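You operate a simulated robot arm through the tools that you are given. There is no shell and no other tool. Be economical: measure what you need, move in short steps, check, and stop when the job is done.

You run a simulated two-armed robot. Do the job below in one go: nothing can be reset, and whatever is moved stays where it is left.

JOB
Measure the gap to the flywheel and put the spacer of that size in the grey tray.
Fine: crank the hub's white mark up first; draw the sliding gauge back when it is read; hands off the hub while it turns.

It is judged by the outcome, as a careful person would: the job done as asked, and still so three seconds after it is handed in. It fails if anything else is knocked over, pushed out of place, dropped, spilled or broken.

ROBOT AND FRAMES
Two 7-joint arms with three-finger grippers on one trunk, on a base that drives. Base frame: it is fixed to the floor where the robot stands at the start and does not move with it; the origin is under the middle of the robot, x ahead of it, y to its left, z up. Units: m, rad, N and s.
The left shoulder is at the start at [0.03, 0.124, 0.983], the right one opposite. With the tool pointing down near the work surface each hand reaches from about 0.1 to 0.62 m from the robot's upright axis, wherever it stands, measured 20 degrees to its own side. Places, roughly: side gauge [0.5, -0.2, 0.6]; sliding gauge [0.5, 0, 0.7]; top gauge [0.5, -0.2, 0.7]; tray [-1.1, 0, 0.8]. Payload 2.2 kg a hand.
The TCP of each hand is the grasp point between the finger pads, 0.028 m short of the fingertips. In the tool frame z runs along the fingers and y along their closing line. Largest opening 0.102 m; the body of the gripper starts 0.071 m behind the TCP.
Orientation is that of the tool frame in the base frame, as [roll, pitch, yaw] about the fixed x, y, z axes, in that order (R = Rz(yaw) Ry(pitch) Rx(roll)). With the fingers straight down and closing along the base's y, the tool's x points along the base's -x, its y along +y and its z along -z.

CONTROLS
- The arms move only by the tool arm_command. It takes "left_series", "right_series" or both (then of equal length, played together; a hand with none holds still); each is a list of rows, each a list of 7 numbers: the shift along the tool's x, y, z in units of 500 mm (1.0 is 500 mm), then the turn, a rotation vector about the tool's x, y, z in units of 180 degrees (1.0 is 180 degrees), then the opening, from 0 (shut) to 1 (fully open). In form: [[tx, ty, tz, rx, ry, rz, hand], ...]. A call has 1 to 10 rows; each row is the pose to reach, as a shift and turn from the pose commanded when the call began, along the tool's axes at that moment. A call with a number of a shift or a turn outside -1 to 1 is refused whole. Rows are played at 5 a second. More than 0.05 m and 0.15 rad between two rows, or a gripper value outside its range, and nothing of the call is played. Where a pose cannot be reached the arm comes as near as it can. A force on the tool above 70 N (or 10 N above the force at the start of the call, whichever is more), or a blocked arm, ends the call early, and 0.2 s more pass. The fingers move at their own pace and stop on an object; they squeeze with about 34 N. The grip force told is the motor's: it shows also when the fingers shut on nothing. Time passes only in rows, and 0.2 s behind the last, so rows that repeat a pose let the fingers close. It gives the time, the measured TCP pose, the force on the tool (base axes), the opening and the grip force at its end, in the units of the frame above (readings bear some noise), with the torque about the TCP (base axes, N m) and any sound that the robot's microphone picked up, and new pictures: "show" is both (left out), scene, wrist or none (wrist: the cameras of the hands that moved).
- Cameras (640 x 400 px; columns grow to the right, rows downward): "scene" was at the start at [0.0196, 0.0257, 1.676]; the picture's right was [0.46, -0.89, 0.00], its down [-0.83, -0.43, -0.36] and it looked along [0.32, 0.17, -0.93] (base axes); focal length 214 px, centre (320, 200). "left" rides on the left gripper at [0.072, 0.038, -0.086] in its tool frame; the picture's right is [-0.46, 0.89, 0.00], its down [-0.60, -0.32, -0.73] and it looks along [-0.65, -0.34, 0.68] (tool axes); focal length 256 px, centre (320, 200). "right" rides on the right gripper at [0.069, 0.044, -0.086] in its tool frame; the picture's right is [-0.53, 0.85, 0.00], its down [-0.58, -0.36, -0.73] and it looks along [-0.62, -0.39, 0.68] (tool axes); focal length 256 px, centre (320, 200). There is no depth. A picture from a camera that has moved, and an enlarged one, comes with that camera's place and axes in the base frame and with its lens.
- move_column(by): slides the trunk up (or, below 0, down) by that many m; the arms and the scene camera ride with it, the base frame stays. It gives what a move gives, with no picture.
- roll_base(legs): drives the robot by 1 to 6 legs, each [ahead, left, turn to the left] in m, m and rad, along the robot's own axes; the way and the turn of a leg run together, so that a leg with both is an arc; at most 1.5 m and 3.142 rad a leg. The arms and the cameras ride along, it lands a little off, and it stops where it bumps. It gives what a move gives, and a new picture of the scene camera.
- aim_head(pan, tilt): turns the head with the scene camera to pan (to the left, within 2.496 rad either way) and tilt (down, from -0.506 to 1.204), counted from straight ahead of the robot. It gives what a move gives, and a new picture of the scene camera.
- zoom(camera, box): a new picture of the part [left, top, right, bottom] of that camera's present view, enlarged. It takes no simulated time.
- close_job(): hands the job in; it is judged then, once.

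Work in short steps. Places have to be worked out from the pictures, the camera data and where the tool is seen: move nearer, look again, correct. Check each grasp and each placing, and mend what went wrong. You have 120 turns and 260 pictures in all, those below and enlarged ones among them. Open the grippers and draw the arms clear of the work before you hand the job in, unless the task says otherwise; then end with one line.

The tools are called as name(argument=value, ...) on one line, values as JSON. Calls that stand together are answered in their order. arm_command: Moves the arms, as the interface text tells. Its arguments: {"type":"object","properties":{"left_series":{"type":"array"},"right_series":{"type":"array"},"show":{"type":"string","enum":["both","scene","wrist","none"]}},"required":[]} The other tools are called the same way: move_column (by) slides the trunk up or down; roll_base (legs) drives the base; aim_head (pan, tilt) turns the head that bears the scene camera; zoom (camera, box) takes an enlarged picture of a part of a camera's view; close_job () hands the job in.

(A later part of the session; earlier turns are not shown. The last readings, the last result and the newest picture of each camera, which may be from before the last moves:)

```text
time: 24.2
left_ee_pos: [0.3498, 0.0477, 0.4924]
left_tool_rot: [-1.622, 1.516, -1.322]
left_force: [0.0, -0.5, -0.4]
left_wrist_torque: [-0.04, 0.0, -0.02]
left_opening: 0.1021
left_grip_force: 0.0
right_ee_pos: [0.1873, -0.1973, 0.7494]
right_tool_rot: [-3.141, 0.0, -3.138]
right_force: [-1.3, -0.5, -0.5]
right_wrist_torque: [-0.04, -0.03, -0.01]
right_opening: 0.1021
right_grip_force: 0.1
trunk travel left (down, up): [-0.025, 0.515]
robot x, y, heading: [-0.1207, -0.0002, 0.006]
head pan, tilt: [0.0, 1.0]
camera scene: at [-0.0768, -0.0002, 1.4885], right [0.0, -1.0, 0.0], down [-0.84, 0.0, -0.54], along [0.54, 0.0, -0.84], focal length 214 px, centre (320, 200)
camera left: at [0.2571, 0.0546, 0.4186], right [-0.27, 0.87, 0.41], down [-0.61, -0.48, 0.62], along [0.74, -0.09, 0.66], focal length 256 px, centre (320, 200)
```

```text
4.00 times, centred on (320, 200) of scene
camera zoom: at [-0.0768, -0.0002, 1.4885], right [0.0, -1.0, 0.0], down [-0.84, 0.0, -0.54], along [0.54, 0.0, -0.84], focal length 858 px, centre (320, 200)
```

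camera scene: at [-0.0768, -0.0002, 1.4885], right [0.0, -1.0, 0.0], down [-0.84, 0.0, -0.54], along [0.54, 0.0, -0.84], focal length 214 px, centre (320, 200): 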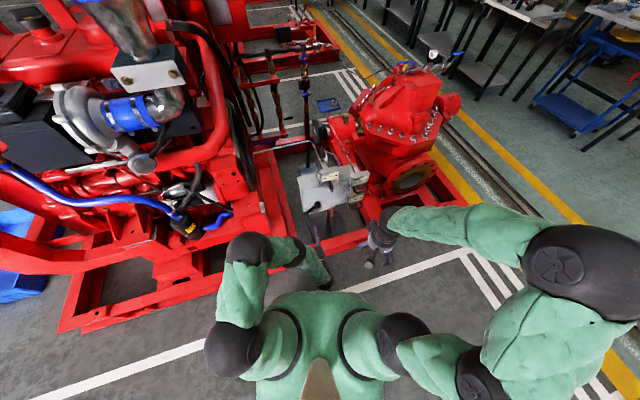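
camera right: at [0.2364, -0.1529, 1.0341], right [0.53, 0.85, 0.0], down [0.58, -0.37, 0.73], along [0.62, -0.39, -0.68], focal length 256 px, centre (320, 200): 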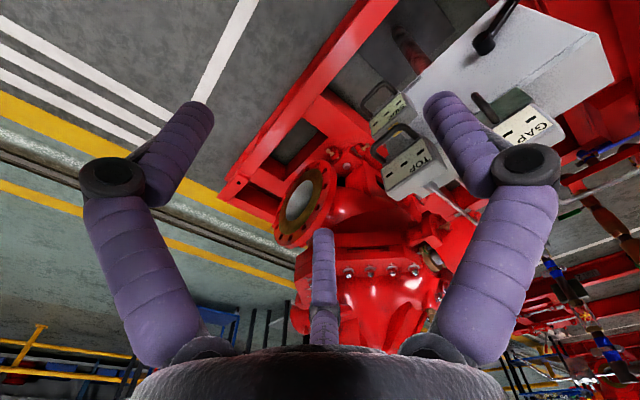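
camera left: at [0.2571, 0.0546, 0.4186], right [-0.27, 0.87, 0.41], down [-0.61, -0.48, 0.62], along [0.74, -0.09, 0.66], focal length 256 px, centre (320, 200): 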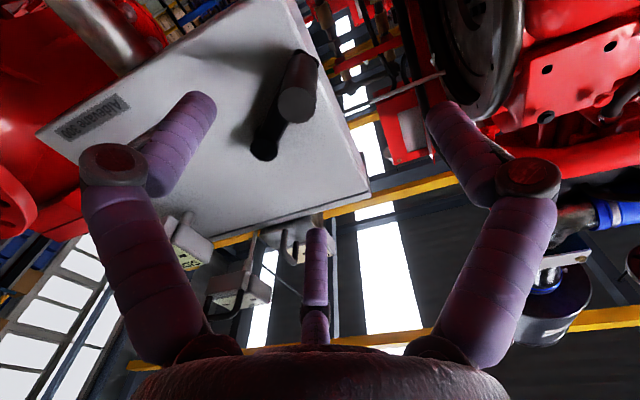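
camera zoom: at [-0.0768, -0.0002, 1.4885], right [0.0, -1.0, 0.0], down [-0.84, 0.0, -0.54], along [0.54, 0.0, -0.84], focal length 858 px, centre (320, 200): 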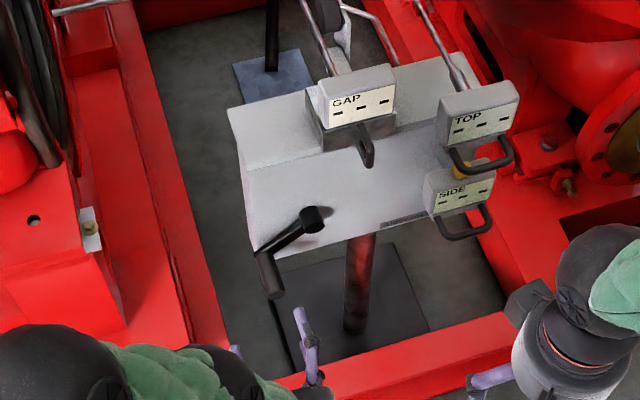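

Handle end at about (0.419, 0.058, 0.486). I move in along it and close.

arm_command(left_series=[[0.009, -0.021, 0.03, 0, 0, 0, 1], [0.009, -0.021, 0.105, 0, 0, 0, 1], [0.009, -0.021, 0.178, 0, 0, 0, 1], [0.009, -0.021, 0.178, 0, 0, 0, 0], [0.009, -0.021, 0.178, 0, 0, 0, 0], [0.009, -0.021, 0.178, 0, 0, 0, 0], [0.009, -0.021, 0.178, 0, 0, 0, 0]], show="wrist")

zoom(camera="scene", box=[290, 180, 350, 240])

```text
time: 25.8
left_ee_pos: [0.4384, 0.0623, 0.4888]
left_tool_rot: [-1.673, 1.516, -1.378]
left_force: [-1.2, -3.8, 0.1]
left_wrist_torque: [-0.1, 0.36, -0.16]
left_opening: 0.0271
left_grip_force: 34.0
right_ee_pos: [0.1882, -0.1959, 0.749]
right_tool_rot: [3.141, -0.002, 3.141]
right_force: [0.6, 0.0, 0.1]
right_wrist_torque: [0.02, -0.01, 0.02]
right_opening: 0.1018
right_grip_force: 0.1
trunk travel left (down, up): [-0.025, 0.515]
robot x, y, heading: [-0.1141, -0.0012, 0.003]
head pan, tilt: [0.0, 1.0]
camera left: at [0.3449, 0.0689, 0.4136], right [-0.26, 0.87, 0.42], down [-0.61, -0.48, 0.62], along [0.74, -0.09, 0.66], focal length 256 px, centre (320, 200)
```

left: 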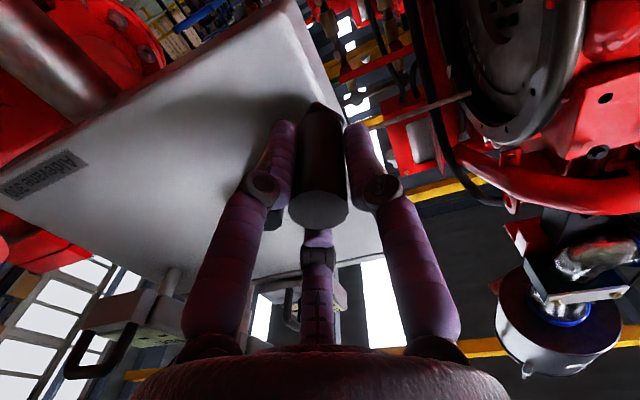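

```text
6.67 times, centred on (320, 210) of scene
camera zoom: at [-0.0759, -0.0004, 1.4885], right [0.0, -1.0, 0.0], down [-0.84, 0.0, -0.54], along [0.54, 0.0, -0.84], focal length 1430 px, centre (320, 133)
```

zoom: 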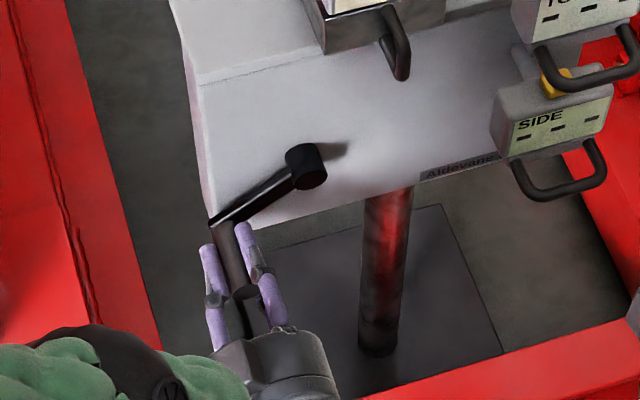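

Firm grip on the crank handle (opening 0.027). I turn it about 45° up on the left side and check the hub mark.

arm_command(left_series=[[-0.012, 0.007, 0, 0, 0, 0, 0], [-0.037, 0.018, 0.001, 0, 0, 0, 0], [-0.057, 0.023, 0.0015, 0, 0, 0, 0], [-0.077, 0.026, 0.0016, 0, 0, 0, 0], [-0.098, 0.025, 0.0016, 0, 0, 0, 0], [-0.118, 0.023, 0.0016, 0, 0, 0, 0]], show="scene")

zoom(camera="scene", box=[290, 110, 350, 170])

zoom(camera="scene", box=[290, 180, 350, 240])

```text
time: 27.2
left_ee_pos: [0.4334, 0.0777, 0.5469]
left_tool_rot: [-1.635, 1.515, -1.336]
left_force: [-0.5, 9.8, -0.2]
left_wrist_torque: [-0.13, 0.99, 0.21]
left_opening: 0.0249
left_grip_force: 33.5
right_ee_pos: [0.1884, -0.1967, 0.7481]
right_tool_rot: [-3.141, -0.003, -3.141]
right_force: [-0.3, -0.1, -0.2]
right_wrist_torque: [-0.02, -0.03, 0.0]
right_opening: 0.1019
right_grip_force: 0.1
trunk travel left (down, up): [-0.025, 0.515]
robot x, y, heading: [-0.1173, 0.0014, 0.002]
head pan, tilt: [0.0, 1.0]
camera scene: at [-0.0755, 0.0007, 1.4886], right [0.0, -1.0, 0.0], down [-0.84, 0.0, -0.54], along [0.54, 0.0, -0.84], focal length 214 px, centre (320, 200)
```

scene: 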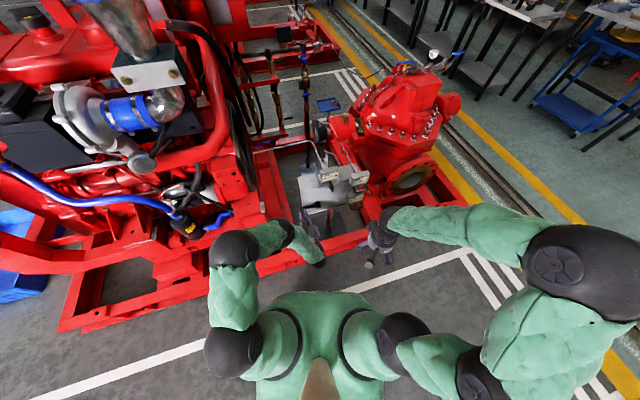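

```text
6.67 times, centred on (320, 140) of scene
camera zoom: at [-0.0755, 0.0007, 1.4886], right [0.0, -1.0, 0.0], down [-0.84, 0.0, -0.54], along [0.54, 0.0, -0.84], focal length 1430 px, centre (320, 600)
```

zoom: 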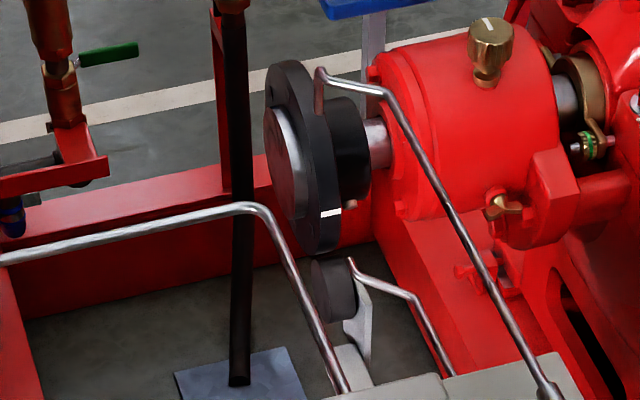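

```text
6.67 times, centred on (320, 210) of scene
camera zoom: at [-0.0755, 0.0007, 1.4886], right [0.0, -1.0, 0.0], down [-0.84, 0.0, -0.54], along [0.54, 0.0, -0.84], focal length 1430 px, centre (320, 133)
```

zoom: 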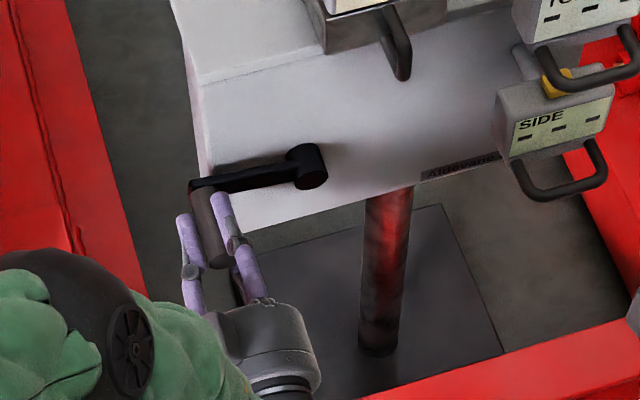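

It works: the white mark moved up the rim. I continue the crank to near its top, then check.

arm_command(left_series=[[-0.024, -0.002, 0, 0, 0, 0, 0], [-0.047, -0.007, 0, 0, 0, 0, 0], [-0.071, -0.022, -0.001, 0, 0, 0, 0], [-0.092, -0.042, -0.002, 0, 0, 0, 0], [-0.108, -0.065, -0.003, 0, 0, 0, 0], [-0.122, -0.09, -0.0044, 0, 0, 0, 0], [-0.13, -0.118, -0.006, 0, 0, 0, 0], [-0.134, -0.146, -0.0074, 0, 0, 0, 0]], show="none")

zoom(camera="scene", box=[290, 110, 350, 170])

zoom(camera="scene", box=[290, 180, 350, 240])

```text
time: 29.0
left_ee_pos: [0.4513, 0.0115, 0.6181]
left_tool_rot: [-1.632, 1.514, -1.33]
left_force: [8.1, 17.3, -25.7]
left_wrist_torque: [0.01, 0.65, 0.3]
left_opening: 0.025
left_grip_force: 34.3
right_ee_pos: [0.1903, -0.1959, 0.7481]
right_tool_rot: [3.141, -0.003, -3.14]
right_force: [0.7, 0.0, 0.2]
right_wrist_torque: [0.01, -0.02, 0.02]
right_opening: 0.102
right_grip_force: 0.1
trunk travel left (down, up): [-0.025, 0.515]
robot x, y, heading: [-0.1176, 0.0015, 0.002]
head pan, tilt: [0.0, 1.0]
```

```text
6.67 times, centred on (320, 140) of scene
camera zoom: at [-0.0738, 0.0009, 1.4885], right [0.0, -1.0, 0.0], down [-0.84, 0.0, -0.54], along [0.54, 0.0, -0.84], focal length 1430 px, centre (320, 600)
```

zoom: 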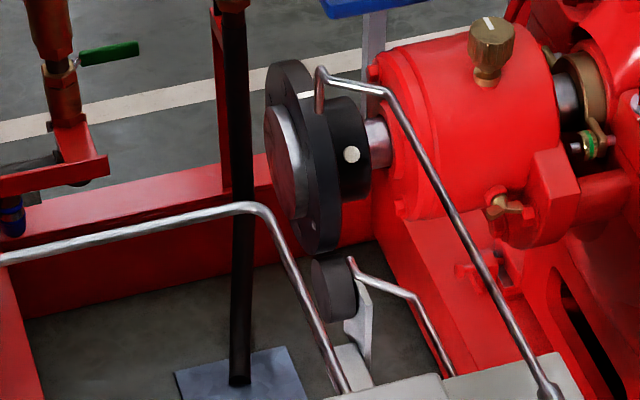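

```text
6.67 times, centred on (320, 210) of scene
camera zoom: at [-0.0738, 0.0009, 1.4885], right [0.0, -1.0, 0.0], down [-0.84, 0.0, -0.54], along [0.54, 0.0, -0.84], focal length 1430 px, centre (320, 133)
```

zoom: 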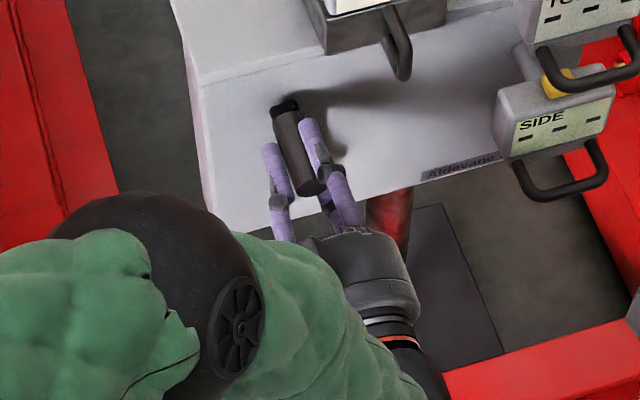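

The mark is near the top; estimating from the camera geometry it is about 8° short, with the hub turning 1:1 with the crank. I turn a further ~8° and check from several views.

arm_command(left_series=[[0.004, -0.012, -0.0006, 0, 0, 0, 0], [0.008, -0.023, -0.0012, 0, 0, 0, 0], [0.008, -0.023, -0.0012, 0, 0, 0, 0]], show="none")

zoom(camera="scene", box=[305, 110, 335, 140])

zoom(camera="left", box=[0, 0, 640, 400])

```text
time: 29.8
left_ee_pos: [0.455, -0.0, 0.6195]
left_tool_rot: [-1.446, 1.51, -1.148]
left_force: [0.6, 23.0, 10.0]
left_wrist_torque: [0.33, -0.31, 0.91]
left_opening: 0.0246
left_grip_force: 33.6
right_ee_pos: [0.1873, -0.1967, 0.7504]
right_tool_rot: [-3.14, 0.0, -3.141]
right_force: [-0.1, 0.5, -0.2]
right_wrist_torque: [0.01, 0.01, 0.0]
right_opening: 0.1019
right_grip_force: 0.1
trunk travel left (down, up): [-0.025, 0.515]
robot x, y, heading: [-0.1168, -0.0019, -0.001]
head pan, tilt: [0.0, 1.0]
```

```text
13.33 times, centred on (320, 125) of scene
camera zoom: at [-0.0776, 0.0013, 1.4888], right [0.0, -1.0, 0.0], down [-0.84, 0.0, -0.54], along [0.54, 0.0, -0.84], focal length 2860 px, centre (320, 1200)
```

zoom: 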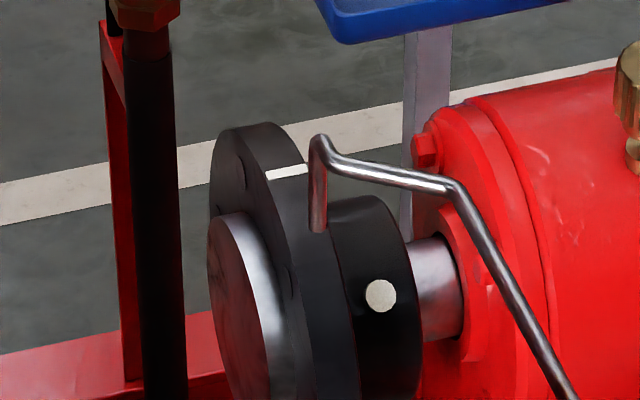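

```text
1.00 times, centred on (320, 200) of left (not enlarged: the box is as wide or as high as the picture)
camera zoom: at [0.3617, 0.0061, 0.5435], right [-0.28, 0.87, 0.41], down [-0.62, -0.49, 0.62], along [0.74, -0.08, 0.67], focal length 256 px, centre (320, 200)
```

zoom: 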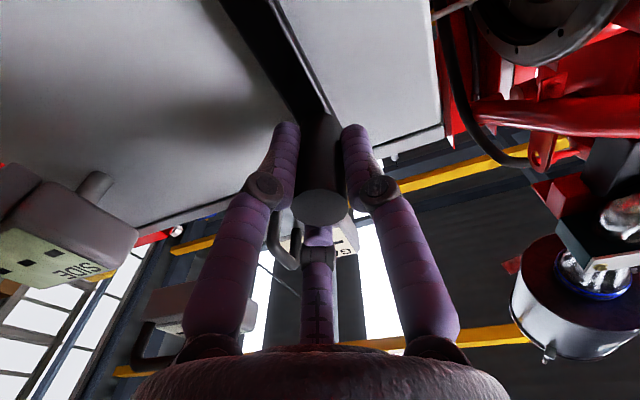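

The mark looks about at the top. I check the hub's whole outline and the gauge windows.

zoom(camera="scene", box=[305, 115, 335, 155])

zoom(camera="scene", box=[310, 165, 370, 205])

```text
10.00 times, centred on (320, 135) of scene
camera zoom: at [-0.0776, 0.0013, 1.4888], right [0.0, -1.0, 0.0], down [-0.84, 0.0, -0.54], along [0.54, 0.0, -0.84], focal length 2145 px, centre (320, 850)
```

zoom: 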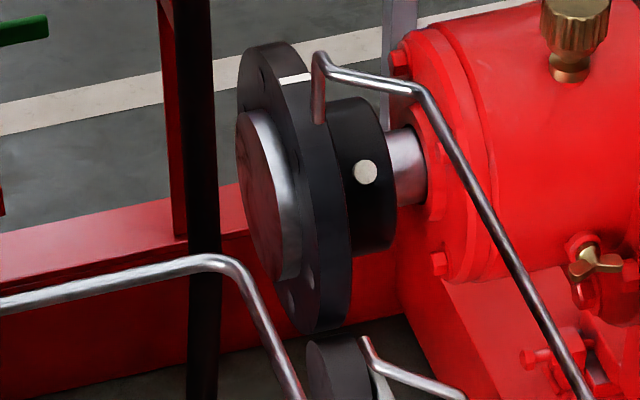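

```text
10.00 times, centred on (340, 185) of scene
camera zoom: at [-0.0776, 0.0013, 1.4888], right [0.0, -1.0, 0.0], down [-0.84, 0.0, -0.54], along [0.54, 0.0, -0.84], focal length 2145 px, centre (120, 350)
```

zoom: 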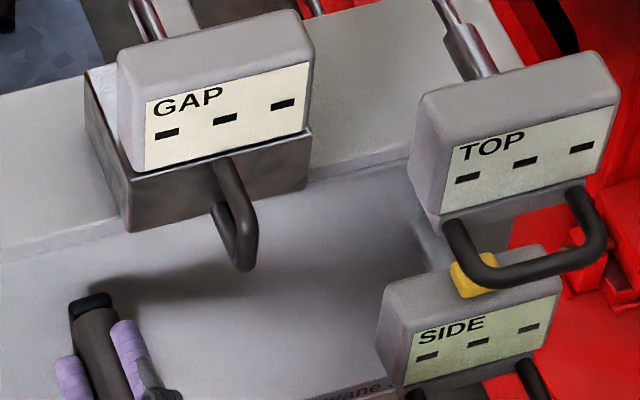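

By a perspective-exact estimate the mark is still ~4° short of straight up; I nudge the crank a little more.

arm_command(left_series=[[0.0, -0.006, 0, 0, 0, 0, 0], [0.002, -0.012, -0.0005, 0, 0, 0, 0], [0.002, -0.012, -0.0005, 0, 0, 0, 0]], show="none")

zoom(camera="scene", box=[305, 115, 335, 155])

```text
time: 30.6
left_ee_pos: [0.4558, -0.0075, 0.6212]
left_tool_rot: [-1.401, 1.508, -1.101]
left_force: [13.6, 21.6, 29.0]
left_wrist_torque: [0.25, -0.42, 0.22]
left_opening: 0.0247
left_grip_force: 33.9
right_ee_pos: [0.1873, -0.197, 0.7497]
right_tool_rot: [-3.142, 0.002, -3.14]
right_force: [1.1, -0.3, 0.3]
right_wrist_torque: [0.01, -0.02, 0.05]
right_opening: 0.102
right_grip_force: 0.0
trunk travel left (down, up): [-0.025, 0.515]
robot x, y, heading: [-0.1152, -0.0, 0.002]
head pan, tilt: [0.0, 1.0]
```

```text
10.00 times, centred on (320, 135) of scene
camera zoom: at [-0.078, 0.0012, 1.4888], right [0.0, -1.0, 0.0], down [-0.84, 0.0, -0.54], along [0.54, 0.0, -0.84], focal length 2145 px, centre (320, 850)
```

zoom: 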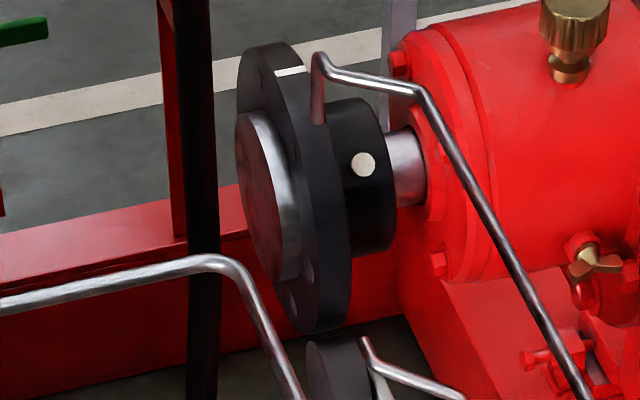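

The mark is now up within a degree or two. I release the handle and withdraw straight back.

arm_command(left_series=[[0, 0, 0, 0, 0, 0, 0.4], [0, 0, 0, 0, 0, 0, 1], [0, 0, 0, 0, 0, 0, 1], [0, 0, -0.08, 0, 0, 0, 1], [0, 0, -0.16, 0, 0, 0, 1]], show="wrist")

zoom(camera="scene", box=[305, 115, 335, 155])

zoom(camera="scene", box=[290, 170, 370, 230])

```text
time: 31.8
left_ee_pos: [0.3761, -0.032, 0.6121]
left_tool_rot: [-1.605, 1.516, -1.304]
left_force: [-0.2, -0.2, 0.2]
left_wrist_torque: [0.0, 0.01, -0.02]
left_opening: 0.102
left_grip_force: 0.0
right_ee_pos: [0.1874, -0.1957, 0.7485]
right_tool_rot: [3.141, 0.001, -3.14]
right_force: [0.4, 0.3, -0.6]
right_wrist_torque: [0.0, 0.01, 0.0]
right_opening: 0.102
right_grip_force: 0.1
trunk travel left (down, up): [-0.025, 0.515]
robot x, y, heading: [-0.1162, 0.0009, -0.003]
head pan, tilt: [0.0, 1.0]
camera left: at [0.2826, -0.0244, 0.5383], right [-0.27, 0.87, 0.41], down [-0.61, -0.49, 0.62], along [0.74, -0.09, 0.66], focal length 256 px, centre (320, 200)
```

left: 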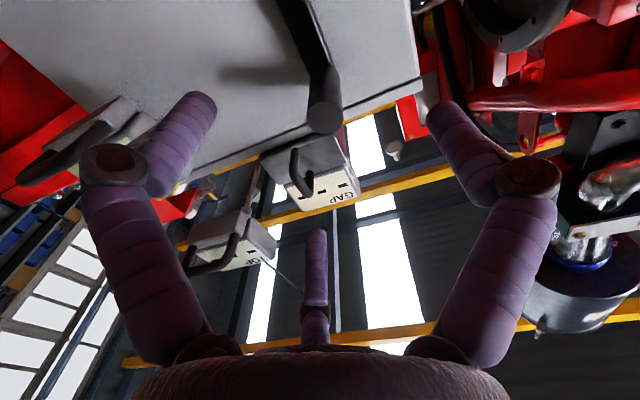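

```text
10.00 times, centred on (320, 135) of scene
camera zoom: at [-0.077, -0.0004, 1.4886], right [0.0, -1.0, 0.0], down [-0.84, 0.0, -0.54], along [0.54, 0.0, -0.84], focal length 2145 px, centre (320, 850)
```

zoom: 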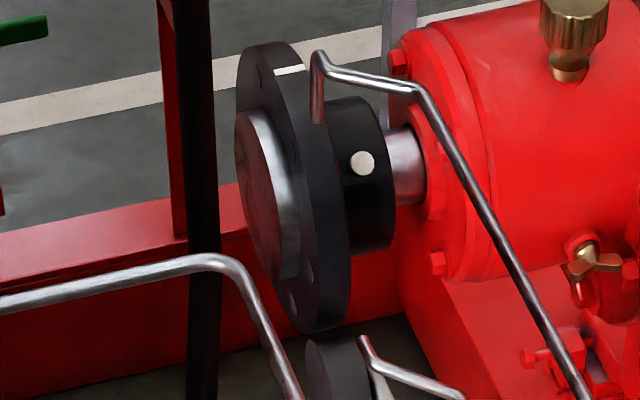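

```text
6.67 times, centred on (330, 200) of scene
camera zoom: at [-0.077, -0.0004, 1.4886], right [0.0, -1.0, 0.0], down [-0.84, 0.0, -0.54], along [0.54, 0.0, -0.84], focal length 1430 px, centre (253, 200)
```

zoom: 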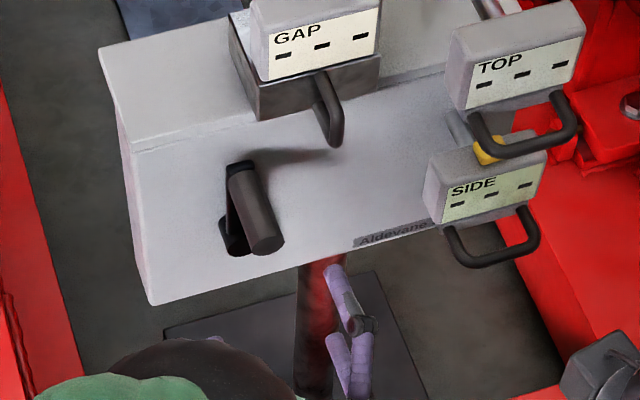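

Crank released, the mark stays up. Now the GAP slide: I look closer at its handle.

zoom(camera="left", box=[240, 120, 380, 220])

zoom(camera="scene", box=[315, 165, 355, 195])

```text
4.00 times, centred on (310, 170) of left
camera zoom: at [0.2826, -0.0244, 0.5383], right [-0.27, 0.87, 0.41], down [-0.61, -0.49, 0.62], along [0.74, -0.09, 0.66], focal length 1024 px, centre (360, 320)
```

zoom: 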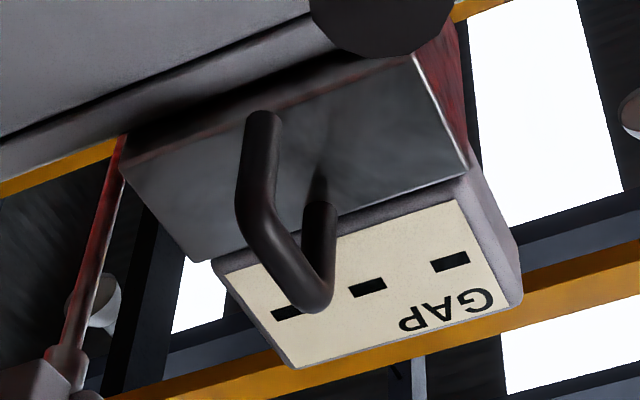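

```text
13.33 times, centred on (335, 180) of scene
camera zoom: at [-0.077, -0.0004, 1.4886], right [0.0, -1.0, 0.0], down [-0.84, 0.0, -0.54], along [0.54, 0.0, -0.84], focal length 2860 px, centre (120, 467)
```

zoom: 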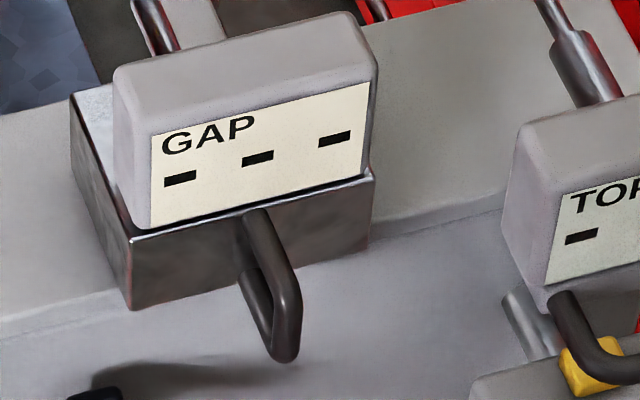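

The slide's handle is a vertical bar at about (0.4925, −0.057), z 0.675–0.714. I bring the left hand, half open, to just short of it.

arm_command(left_series=[[-0.08, -0.06, 0, 0, 0, 0, 0.6], [-0.164, -0.125, 0, 0, 0, 0, 0.5], [-0.164, -0.125, 0.056, 0, 0, 0, 0.5], [-0.164, -0.125, 0.056, 0, 0, 0, 0.5]], show="wrist")

zoom(camera="scene", box=[295, 155, 375, 215])

```text
refused: row 2 steps farther than a row can; nothing moved
```

```text
6.67 times, centred on (335, 185) of scene
camera zoom: at [-0.077, -0.0004, 1.4886], right [0.0, -1.0, 0.0], down [-0.84, 0.0, -0.54], along [0.54, 0.0, -0.84], focal length 1430 px, centre (220, 300)
```

zoom: 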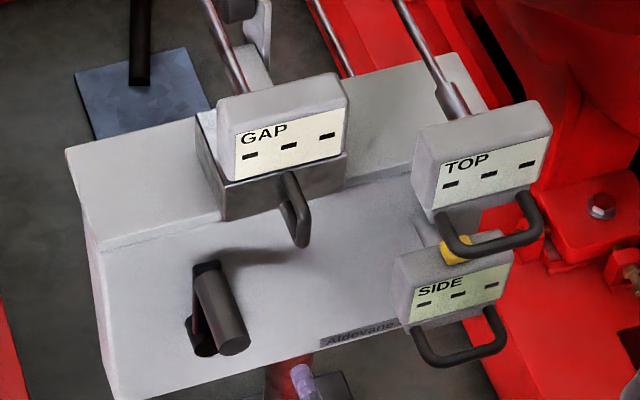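

One row stepped too far; I split it into smaller steps.

arm_command(left_series=[[-0.055, -0.042, 0, 0, 0, 0, 0.8], [-0.11, -0.084, 0, 0, 0, 0, 0.6], [-0.164, -0.125, 0, 0, 0, 0, 0.5], [-0.164, -0.125, 0.056, 0, 0, 0, 0.5], [-0.164, -0.125, 0.056, 0, 0, 0, 0.5]], show="wrist")

zoom(camera="scene", box=[295, 155, 375, 215])

```text
time: 32.6
left_ee_pos: [0.3871, -0.077, 0.684]
left_tool_rot: [-2.034, 1.532, -1.737]
left_force: [-0.1, 0.5, -0.3]
left_wrist_torque: [-0.02, 0.01, -0.02]
left_opening: 0.0508
left_grip_force: 0.1
right_ee_pos: [0.199, -0.2012, 0.7555]
right_tool_rot: [-3.141, 0.027, 3.133]
right_force: [2.8, -2.5, -0.2]
right_wrist_torque: [-0.03, -0.04, -0.11]
right_opening: 0.1021
right_grip_force: 0.0
trunk travel left (down, up): [-0.025, 0.515]
robot x, y, heading: [-0.1145, 0.0008, 0.002]
head pan, tilt: [0.0, 1.0]
stopped in row 4 (right hand): the force on the tool passed its limit at 75 N (the readings are from after the stop); the commanded pose is now the measured one
camera left: at [0.2927, -0.0694, 0.6109], right [-0.26, 0.86, 0.43], down [-0.6, -0.49, 0.63], along [0.76, -0.1, 0.65], focal length 256 px, centre (320, 200)
```

left: 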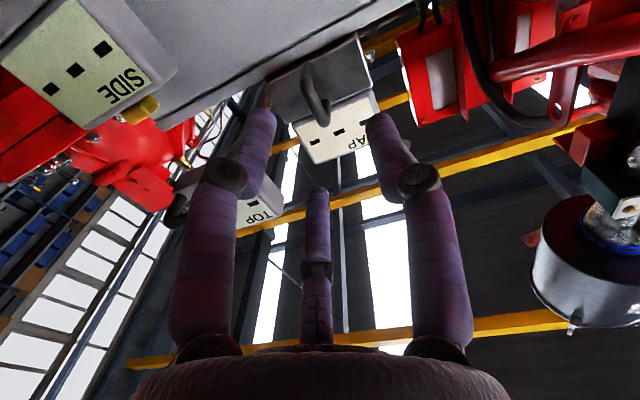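

```text
6.67 times, centred on (335, 185) of scene
camera zoom: at [-0.0763, -0.0001, 1.4885], right [0.0, -1.0, 0.0], down [-0.84, 0.0, -0.54], along [0.54, 0.0, -0.84], focal length 1430 px, centre (220, 300)
```

zoom: 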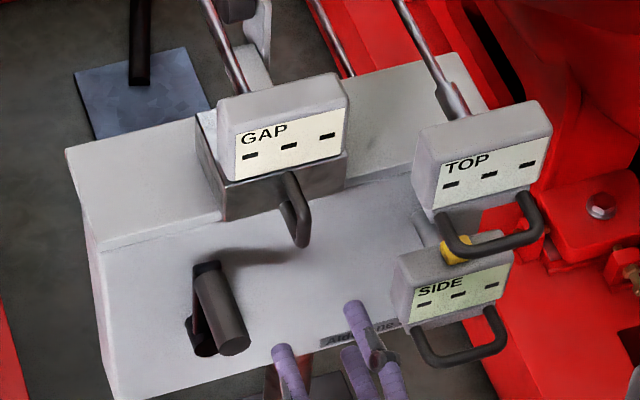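

The left arm brushed the right hand. I move the right hand well out of the way.

arm_command(right_series=[[0, -0.08, 0, 0, 0, 0, 1], [0, -0.16, -0.03, 0, 0, 0, 1], [0, -0.24, -0.06, 0, 0, 0, 1], [0, -0.32, -0.09, 0, 0, 0, 1], [0, -0.4, -0.12, 0, 0, 0, 1], [0, -0.48, -0.15, 0, 0, 0, 1]], show="scene")

zoom(camera="left", box=[260, 20, 420, 180])

```text
time: 34.0
left_ee_pos: [0.3874, -0.0783, 0.6844]
left_tool_rot: [-1.984, 1.531, -1.687]
left_force: [0.3, -0.1, -0.3]
left_wrist_torque: [-0.02, 0.02, 0.01]
left_opening: 0.0512
left_grip_force: 0.1
right_ee_pos: [0.193, -0.4403, 0.8291]
right_tool_rot: [-3.141, 0.028, 3.133]
right_force: [0.2, -0.4, 0.1]
right_wrist_torque: [0.04, 0.0, 0.01]
right_opening: 0.1018
right_grip_force: 0.0
trunk travel left (down, up): [-0.025, 0.515]
robot x, y, heading: [-0.1187, -0.0011, 0.0]
head pan, tilt: [0.0, 1.0]
camera scene: at [-0.0767, -0.0006, 1.4886], right [0.0, -1.0, 0.0], down [-0.84, 0.0, -0.54], along [0.54, 0.0, -0.84], focal length 214 px, centre (320, 200)
```

scene: 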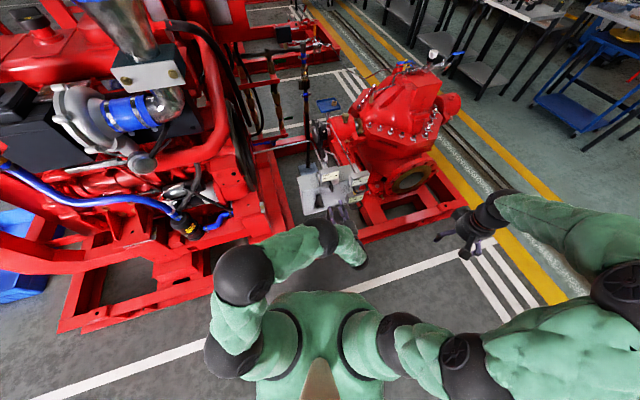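

```text
2.50 times, centred on (340, 100) of left
camera zoom: at [0.2932, -0.0699, 0.6116], right [-0.26, 0.86, 0.43], down [-0.6, -0.49, 0.63], along [0.75, -0.1, 0.65], focal length 640 px, centre (270, 450)
```

zoom: 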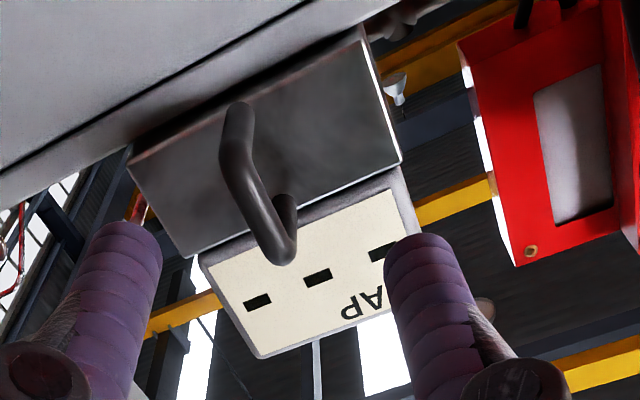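

The bar checks out at (0.4925, −0.057). I align, move in and close on it.

arm_command(left_series=[[-0.028, -0.02, 0.03, 0, 0, 0, 0.5], [-0.028, -0.02, 0.1, 0, 0, 0, 0.5], [-0.028, -0.02, 0.16, 0, 0, 0, 0.5], [-0.028, -0.02, 0.202, 0, 0, 0, 0.5], [-0.028, -0.02, 0.202, 0, 0, 0, 0], [-0.028, -0.02, 0.202, 0, 0, 0, 0], [-0.028, -0.02, 0.202, 0, 0, 0, 0]], show="wrist")

zoom(camera="scene", box=[295, 155, 375, 215])

```text
time: 35.6
left_ee_pos: [0.4879, -0.0584, 0.6996]
left_tool_rot: [-1.877, 1.532, -1.584]
left_force: [6.7, -0.7, 9.8]
left_wrist_torque: [0.45, 0.26, -0.63]
left_opening: 0.0164
left_grip_force: 34.0
right_ee_pos: [0.1944, -0.4395, 0.8299]
right_tool_rot: [-3.14, 0.03, 3.131]
right_force: [-0.9, 0.1, 0.2]
right_wrist_torque: [-0.04, 0.0, 0.02]
right_opening: 0.1022
right_grip_force: 0.0
trunk travel left (down, up): [-0.025, 0.515]
robot x, y, heading: [-0.1166, 0.0021, -0.0]
head pan, tilt: [0.0, 1.0]
camera left: at [0.3932, -0.0502, 0.6262], right [-0.26, 0.86, 0.43], down [-0.61, -0.49, 0.62], along [0.75, -0.1, 0.65], focal length 256 px, centre (320, 200)
```

left: 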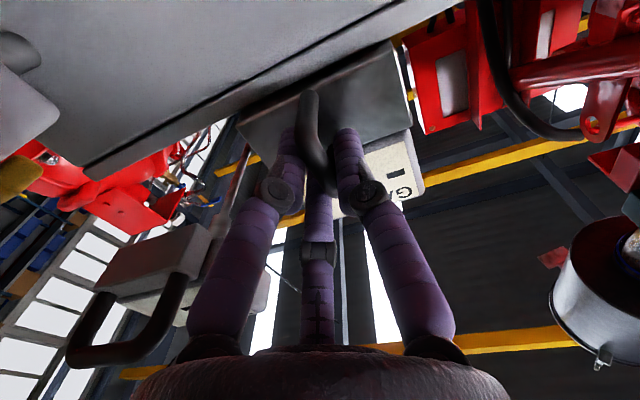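

```text
6.67 times, centred on (335, 185) of scene
camera zoom: at [-0.077, -0.0004, 1.4887], right [0.0, -1.0, 0.0], down [-0.84, 0.0, -0.54], along [0.54, 0.0, -0.84], focal length 1430 px, centre (220, 300)
```

zoom: 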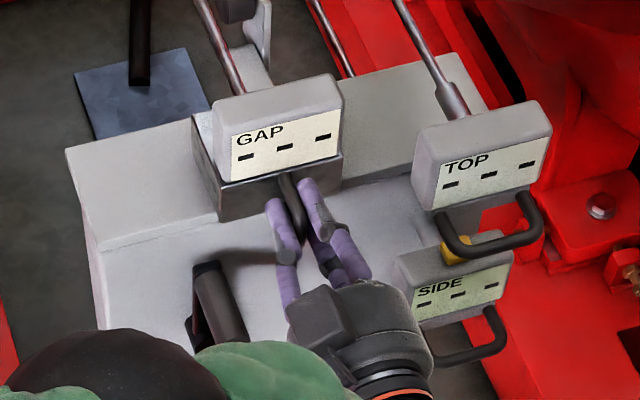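

Gripped the slide handle (opening 0.016). I slide it left along the box in small steps and watch the force and the windows.

arm_command(left_series=[[0, 0.01, 0, 0, 0, 0, 0], [-0.001, 0.02, 0, 0, 0, 0, 0], [-0.001, 0.03, 0, 0, 0, 0, 0], [-0.0015, 0.04, 0, 0, 0, 0, 0], [-0.0015, 0.04, 0, 0, 0, 0, 0]], show="scene")

zoom(camera="scene", box=[220, 120, 370, 215])

```text
time: 36.8
left_ee_pos: [0.4804, -0.0394, 0.7004]
left_tool_rot: [-1.875, 1.532, -1.578]
left_force: [0.8, -2.4, 20.2]
left_wrist_torque: [0.41, 0.48, -0.66]
left_opening: 0.0166
left_grip_force: 33.7
right_ee_pos: [0.1919, -0.4394, 0.8299]
right_tool_rot: [-3.141, 0.027, 3.131]
right_force: [0.4, -0.7, -1.0]
right_wrist_torque: [-0.04, -0.05, -0.01]
right_opening: 0.1021
right_grip_force: 0.1
trunk travel left (down, up): [-0.025, 0.515]
robot x, y, heading: [-0.114, -0.0031, 0.003]
head pan, tilt: [0.0, 1.0]
camera scene: at [-0.0782, -0.0005, 1.4887], right [0.0, -1.0, 0.0], down [-0.84, 0.0, -0.54], along [0.54, 0.0, -0.84], focal length 214 px, centre (320, 200)
```

scene: 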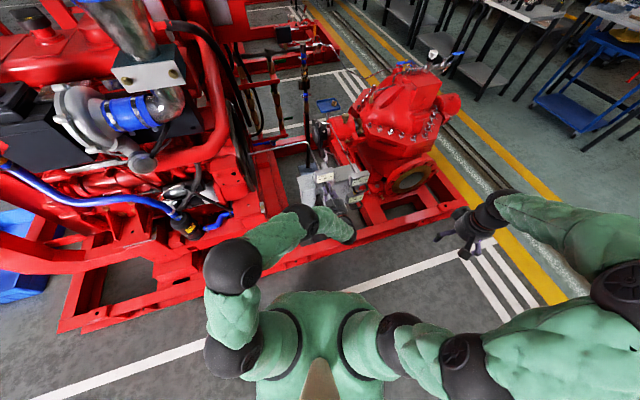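

```text
4.21 times, centred on (295, 168) of scene
camera zoom: at [-0.0782, -0.0005, 1.4887], right [0.0, -1.0, 0.0], down [-0.84, 0.0, -0.54], along [0.54, 0.0, -0.84], focal length 903 px, centre (425, 337)
```

zoom: 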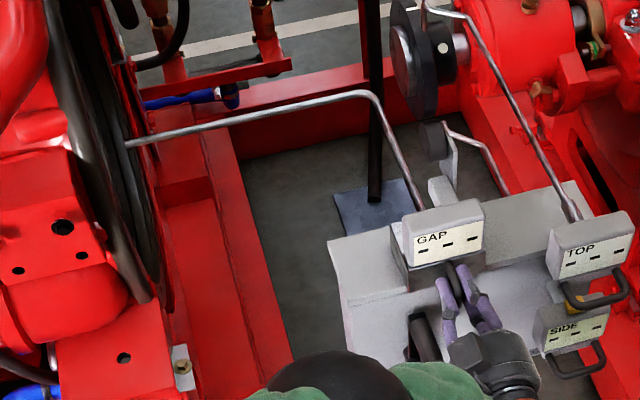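

The slide moves freely. I continue 1 cm at a time.

arm_command(left_series=[[0.001, 0.006, 0, 0, 0, 0, 0], [0.002, 0.012, 0, 0, 0, 0, 0], [0.002, 0.02, 0, 0, 0, 0, 0], [0.002, 0.02, 0, 0, 0, 0, 0]], show="none")

zoom(camera="scene", box=[225, 125, 275, 185])

zoom(camera="scene", box=[300, 160, 370, 210])

```text
time: 37.8
left_ee_pos: [0.4783, -0.0295, 0.6993]
left_tool_rot: [-1.802, 1.532, -1.506]
left_force: [2.1, -2.2, 30.6]
left_wrist_torque: [0.5, 0.32, -0.47]
left_opening: 0.0166
left_grip_force: 33.9
right_ee_pos: [0.1918, -0.4394, 0.8306]
right_tool_rot: [-3.139, 0.029, 3.131]
right_force: [-0.4, 0.5, -0.6]
right_wrist_torque: [-0.02, 0.02, -0.01]
right_opening: 0.1019
right_grip_force: 0.1
trunk travel left (down, up): [-0.025, 0.515]
robot x, y, heading: [-0.1169, -0.0017, -0.002]
head pan, tilt: [0.0, 1.0]
```

```text
6.67 times, centred on (250, 155) of scene
camera zoom: at [-0.0791, -0.0005, 1.4888], right [0.0, -1.0, 0.0], down [-0.84, 0.0, -0.54], along [0.54, 0.0, -0.84], focal length 1430 px, centre (787, 500)
```

zoom: 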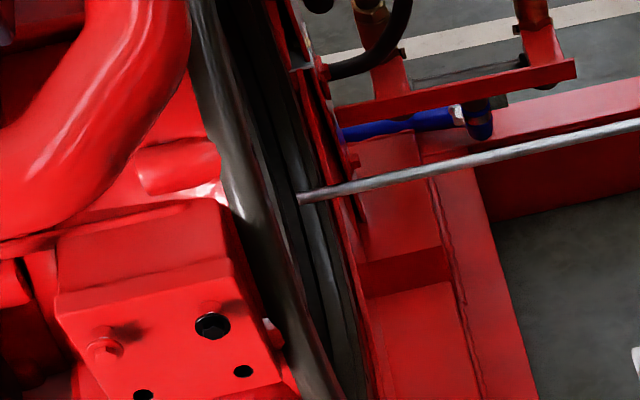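

```text
8.00 times, centred on (335, 185) of scene
camera zoom: at [-0.0791, -0.0005, 1.4888], right [0.0, -1.0, 0.0], down [-0.84, 0.0, -0.54], along [0.54, 0.0, -0.84], focal length 1716 px, centre (200, 320)
```

zoom: 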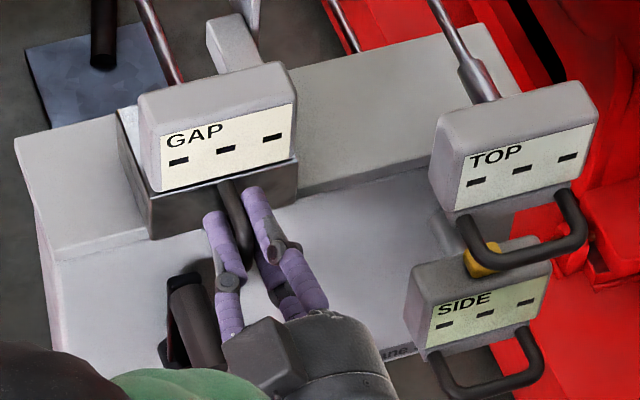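

Windows still show bars. I continue left, easing the hand up slightly.

arm_command(left_series=[[-0.003, 0.006, 0, 0, 0, 0, 0], [-0.005, 0.012, 0, 0, 0, 0, 0], [-0.006, 0.018, 0, 0, 0, 0, 0], [-0.006, 0.024, 0, 0, 0, 0, 0], [-0.006, 0.024, 0, 0, 0, 0, 0]], show="none")

zoom(camera="scene", box=[225, 125, 275, 185])

zoom(camera="scene", box=[300, 160, 370, 210])

```text
time: 39.0
left_ee_pos: [0.4741, -0.0165, 0.6996]
left_tool_rot: [-1.96, 1.533, -1.663]
left_force: [2.2, -1.6, 19.5]
left_wrist_torque: [0.62, -0.29, -0.38]
left_opening: 0.0166
left_grip_force: 34.0
right_ee_pos: [0.1929, -0.4396, 0.8289]
right_tool_rot: [-3.14, 0.027, 3.131]
right_force: [-0.5, -0.3, 0.3]
right_wrist_torque: [-0.02, 0.0, 0.01]
right_opening: 0.1021
right_grip_force: 0.1
trunk travel left (down, up): [-0.025, 0.515]
robot x, y, heading: [-0.1162, 0.0002, 0.001]
head pan, tilt: [0.0, 1.0]
```

```text
6.67 times, centred on (250, 155) of scene
camera zoom: at [-0.0782, -0.0004, 1.4886], right [0.0, -1.0, 0.0], down [-0.84, 0.0, -0.54], along [0.54, 0.0, -0.84], focal length 1430 px, centre (787, 500)
```

zoom: 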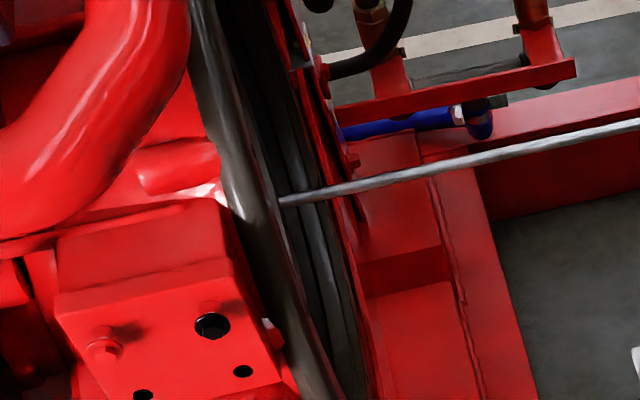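

```text
8.00 times, centred on (335, 185) of scene
camera zoom: at [-0.0782, -0.0004, 1.4886], right [0.0, -1.0, 0.0], down [-0.84, 0.0, -0.54], along [0.54, 0.0, -0.84], focal length 1716 px, centre (200, 320)
```

zoom: 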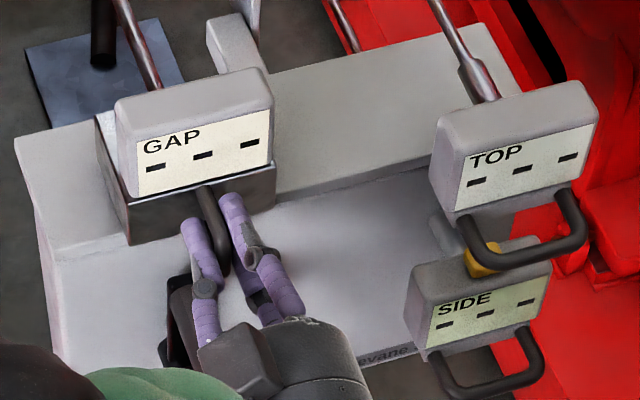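

Still no contact (readings show dashes). I continue.

arm_command(left_series=[[-0.003, 0.006, 0, 0, 0, 0, 0], [-0.004, 0.012, 0, 0, 0, 0, 0], [-0.005, 0.018, 0, 0, 0, 0, 0], [-0.005, 0.024, 0, 0, 0, 0, 0], [-0.005, 0.024, 0, 0, 0, 0, 0]], show="none")

zoom(camera="scene", box=[225, 125, 275, 185])

zoom(camera="scene", box=[300, 160, 370, 210])

```text
time: 40.2
left_ee_pos: [0.4707, -0.0058, 0.6996]
left_tool_rot: [-2.049, 1.533, -1.752]
left_force: [-3.9, -2.6, 6.9]
left_wrist_torque: [0.29, 0.92, -0.44]
left_opening: 0.0165
left_grip_force: 34.3
right_ee_pos: [0.1924, -0.44, 0.8289]
right_tool_rot: [-3.139, 0.028, 3.131]
right_force: [-0.3, 0.5, 0.0]
right_wrist_torque: [-0.02, 0.01, -0.01]
right_opening: 0.1019
right_grip_force: 0.1
trunk travel left (down, up): [-0.025, 0.515]
robot x, y, heading: [-0.1183, 0.0017, -0.001]
head pan, tilt: [0.0, 1.0]
```

```text
6.67 times, centred on (250, 155) of scene
camera zoom: at [-0.0776, -0.0007, 1.4886], right [0.0, -1.0, 0.0], down [-0.84, 0.0, -0.54], along [0.54, 0.0, -0.84], focal length 1430 px, centre (787, 500)
```

zoom: 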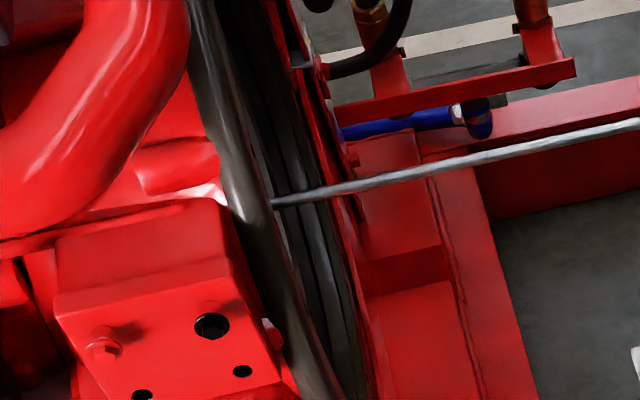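

```text
8.00 times, centred on (335, 185) of scene
camera zoom: at [-0.0776, -0.0007, 1.4886], right [0.0, -1.0, 0.0], down [-0.84, 0.0, -0.54], along [0.54, 0.0, -0.84], focal length 1716 px, centre (200, 320)
```

zoom: 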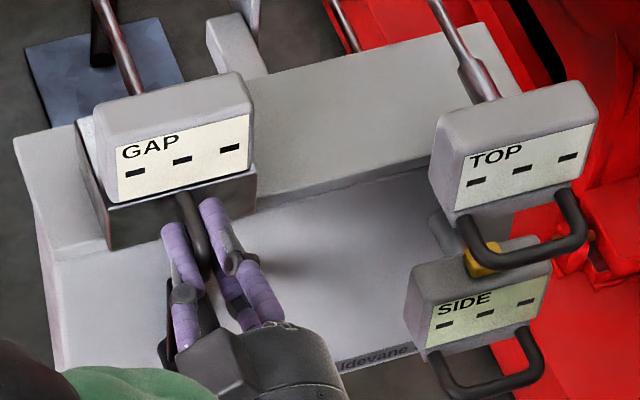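

No reaction yet; next centimetre.

arm_command(left_series=[[-0.001, 0.005, 0, 0, 0, 0, 0], [-0.001, 0.01, 0, 0, 0, 0, 0], [-0.001, 0.015, 0, 0, 0, 0, 0], [-0.001, 0.015, 0, 0, 0, 0, 0]], show="none")

zoom(camera="scene", box=[245, 145, 275, 165])

zoom(camera="scene", box=[300, 160, 370, 210])

```text
time: 41.2
left_ee_pos: [0.469, 0.0013, 0.6998]
left_tool_rot: [-2.076, 1.532, -1.779]
left_force: [-4.2, -5.8, 0.6]
left_wrist_torque: [0.72, -0.54, -0.19]
left_opening: 0.0164
left_grip_force: 34.7
right_ee_pos: [0.1929, -0.4398, 0.8281]
right_tool_rot: [3.141, 0.026, 3.131]
right_force: [0.3, -0.2, 0.7]
right_wrist_torque: [0.02, 0.0, 0.0]
right_opening: 0.1022
right_grip_force: 0.0
trunk travel left (down, up): [-0.025, 0.515]
robot x, y, heading: [-0.1172, -0.0009, 0.003]
head pan, tilt: [0.0, 1.0]
```

```text
16.00 times, centred on (260, 155) of scene
camera zoom: at [-0.0765, -0.001, 1.4885], right [0.0, -1.0, 0.0], down [-0.84, 0.0, -0.54], along [0.54, 0.0, -0.84], focal length 3432 px, centre (1280, 920)
```

zoom: 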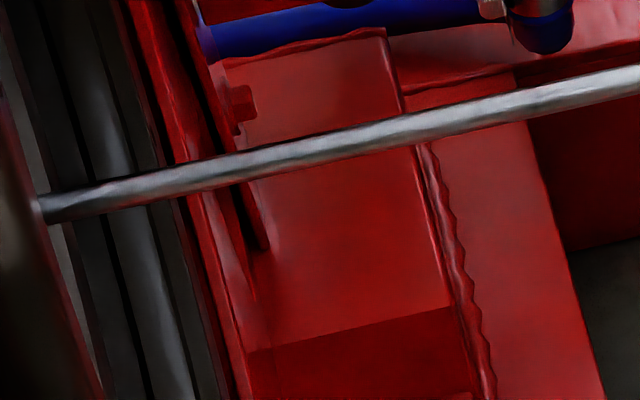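

```text
8.00 times, centred on (335, 185) of scene
camera zoom: at [-0.0765, -0.001, 1.4885], right [0.0, -1.0, 0.0], down [-0.84, 0.0, -0.54], along [0.54, 0.0, -0.84], focal length 1716 px, centre (200, 320)
```

zoom: 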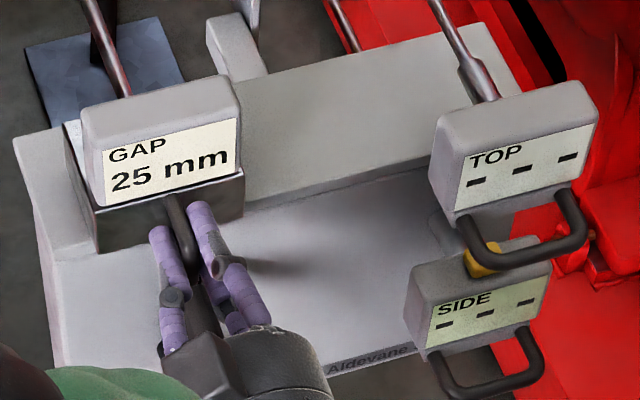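

The GAP gauge now reads 25 mm with the probe touching the flywheel. I zoom to be sure, after one short settling press.

arm_command(left_series=[[0, 0.003, 0, 0, 0, 0, 0], [0, 0.003, 0, 0, 0, 0, 0]], show="none")

zoom(camera="scene", box=[305, 170, 345, 195])

zoom(camera="scene", box=[305, 115, 335, 155])

```text
time: 41.8
left_ee_pos: [0.4692, 0.0005, 0.6997]
left_tool_rot: [-2.051, 1.532, -1.76]
left_force: [-3.2, -16.0, 0.8]
left_wrist_torque: [0.33, 1.01, -0.4]
left_opening: 0.0165
left_grip_force: 33.6
right_ee_pos: [0.1933, -0.4395, 0.8283]
right_tool_rot: [3.14, 0.027, 3.13]
right_force: [0.4, -0.2, -0.6]
right_wrist_torque: [0.03, 0.0, 0.01]
right_opening: 0.1018
right_grip_force: 0.2
trunk travel left (down, up): [-0.025, 0.515]
robot x, y, heading: [-0.1175, -0.0018, 0.003]
head pan, tilt: [0.0, 1.0]
```

```text
16.00 times, centred on (325, 182) of scene
camera zoom: at [-0.0761, -0.0018, 1.4885], right [0.0, -1.0, 0.0], down [-0.84, 0.0, -0.54], along [0.54, 0.0, -0.84], focal length 3432 px, centre (240, 480)
```

zoom: 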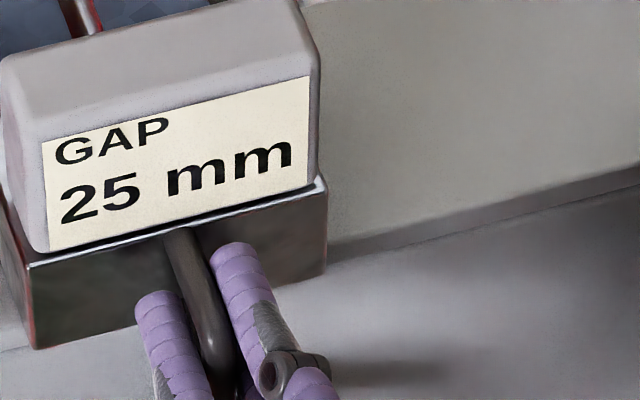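

```text
10.00 times, centred on (320, 135) of scene
camera zoom: at [-0.0761, -0.0018, 1.4885], right [0.0, -1.0, 0.0], down [-0.84, 0.0, -0.54], along [0.54, 0.0, -0.84], focal length 2145 px, centre (320, 850)
```

zoom: 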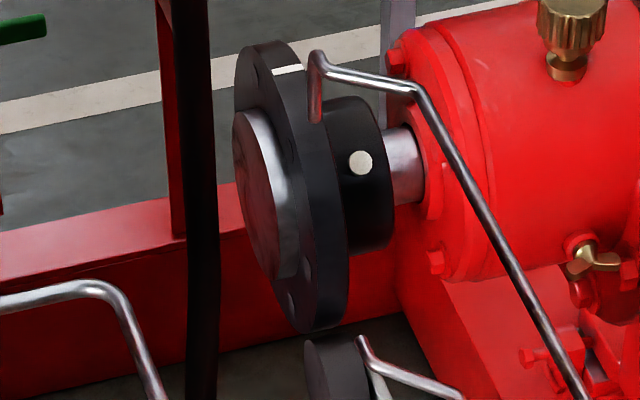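

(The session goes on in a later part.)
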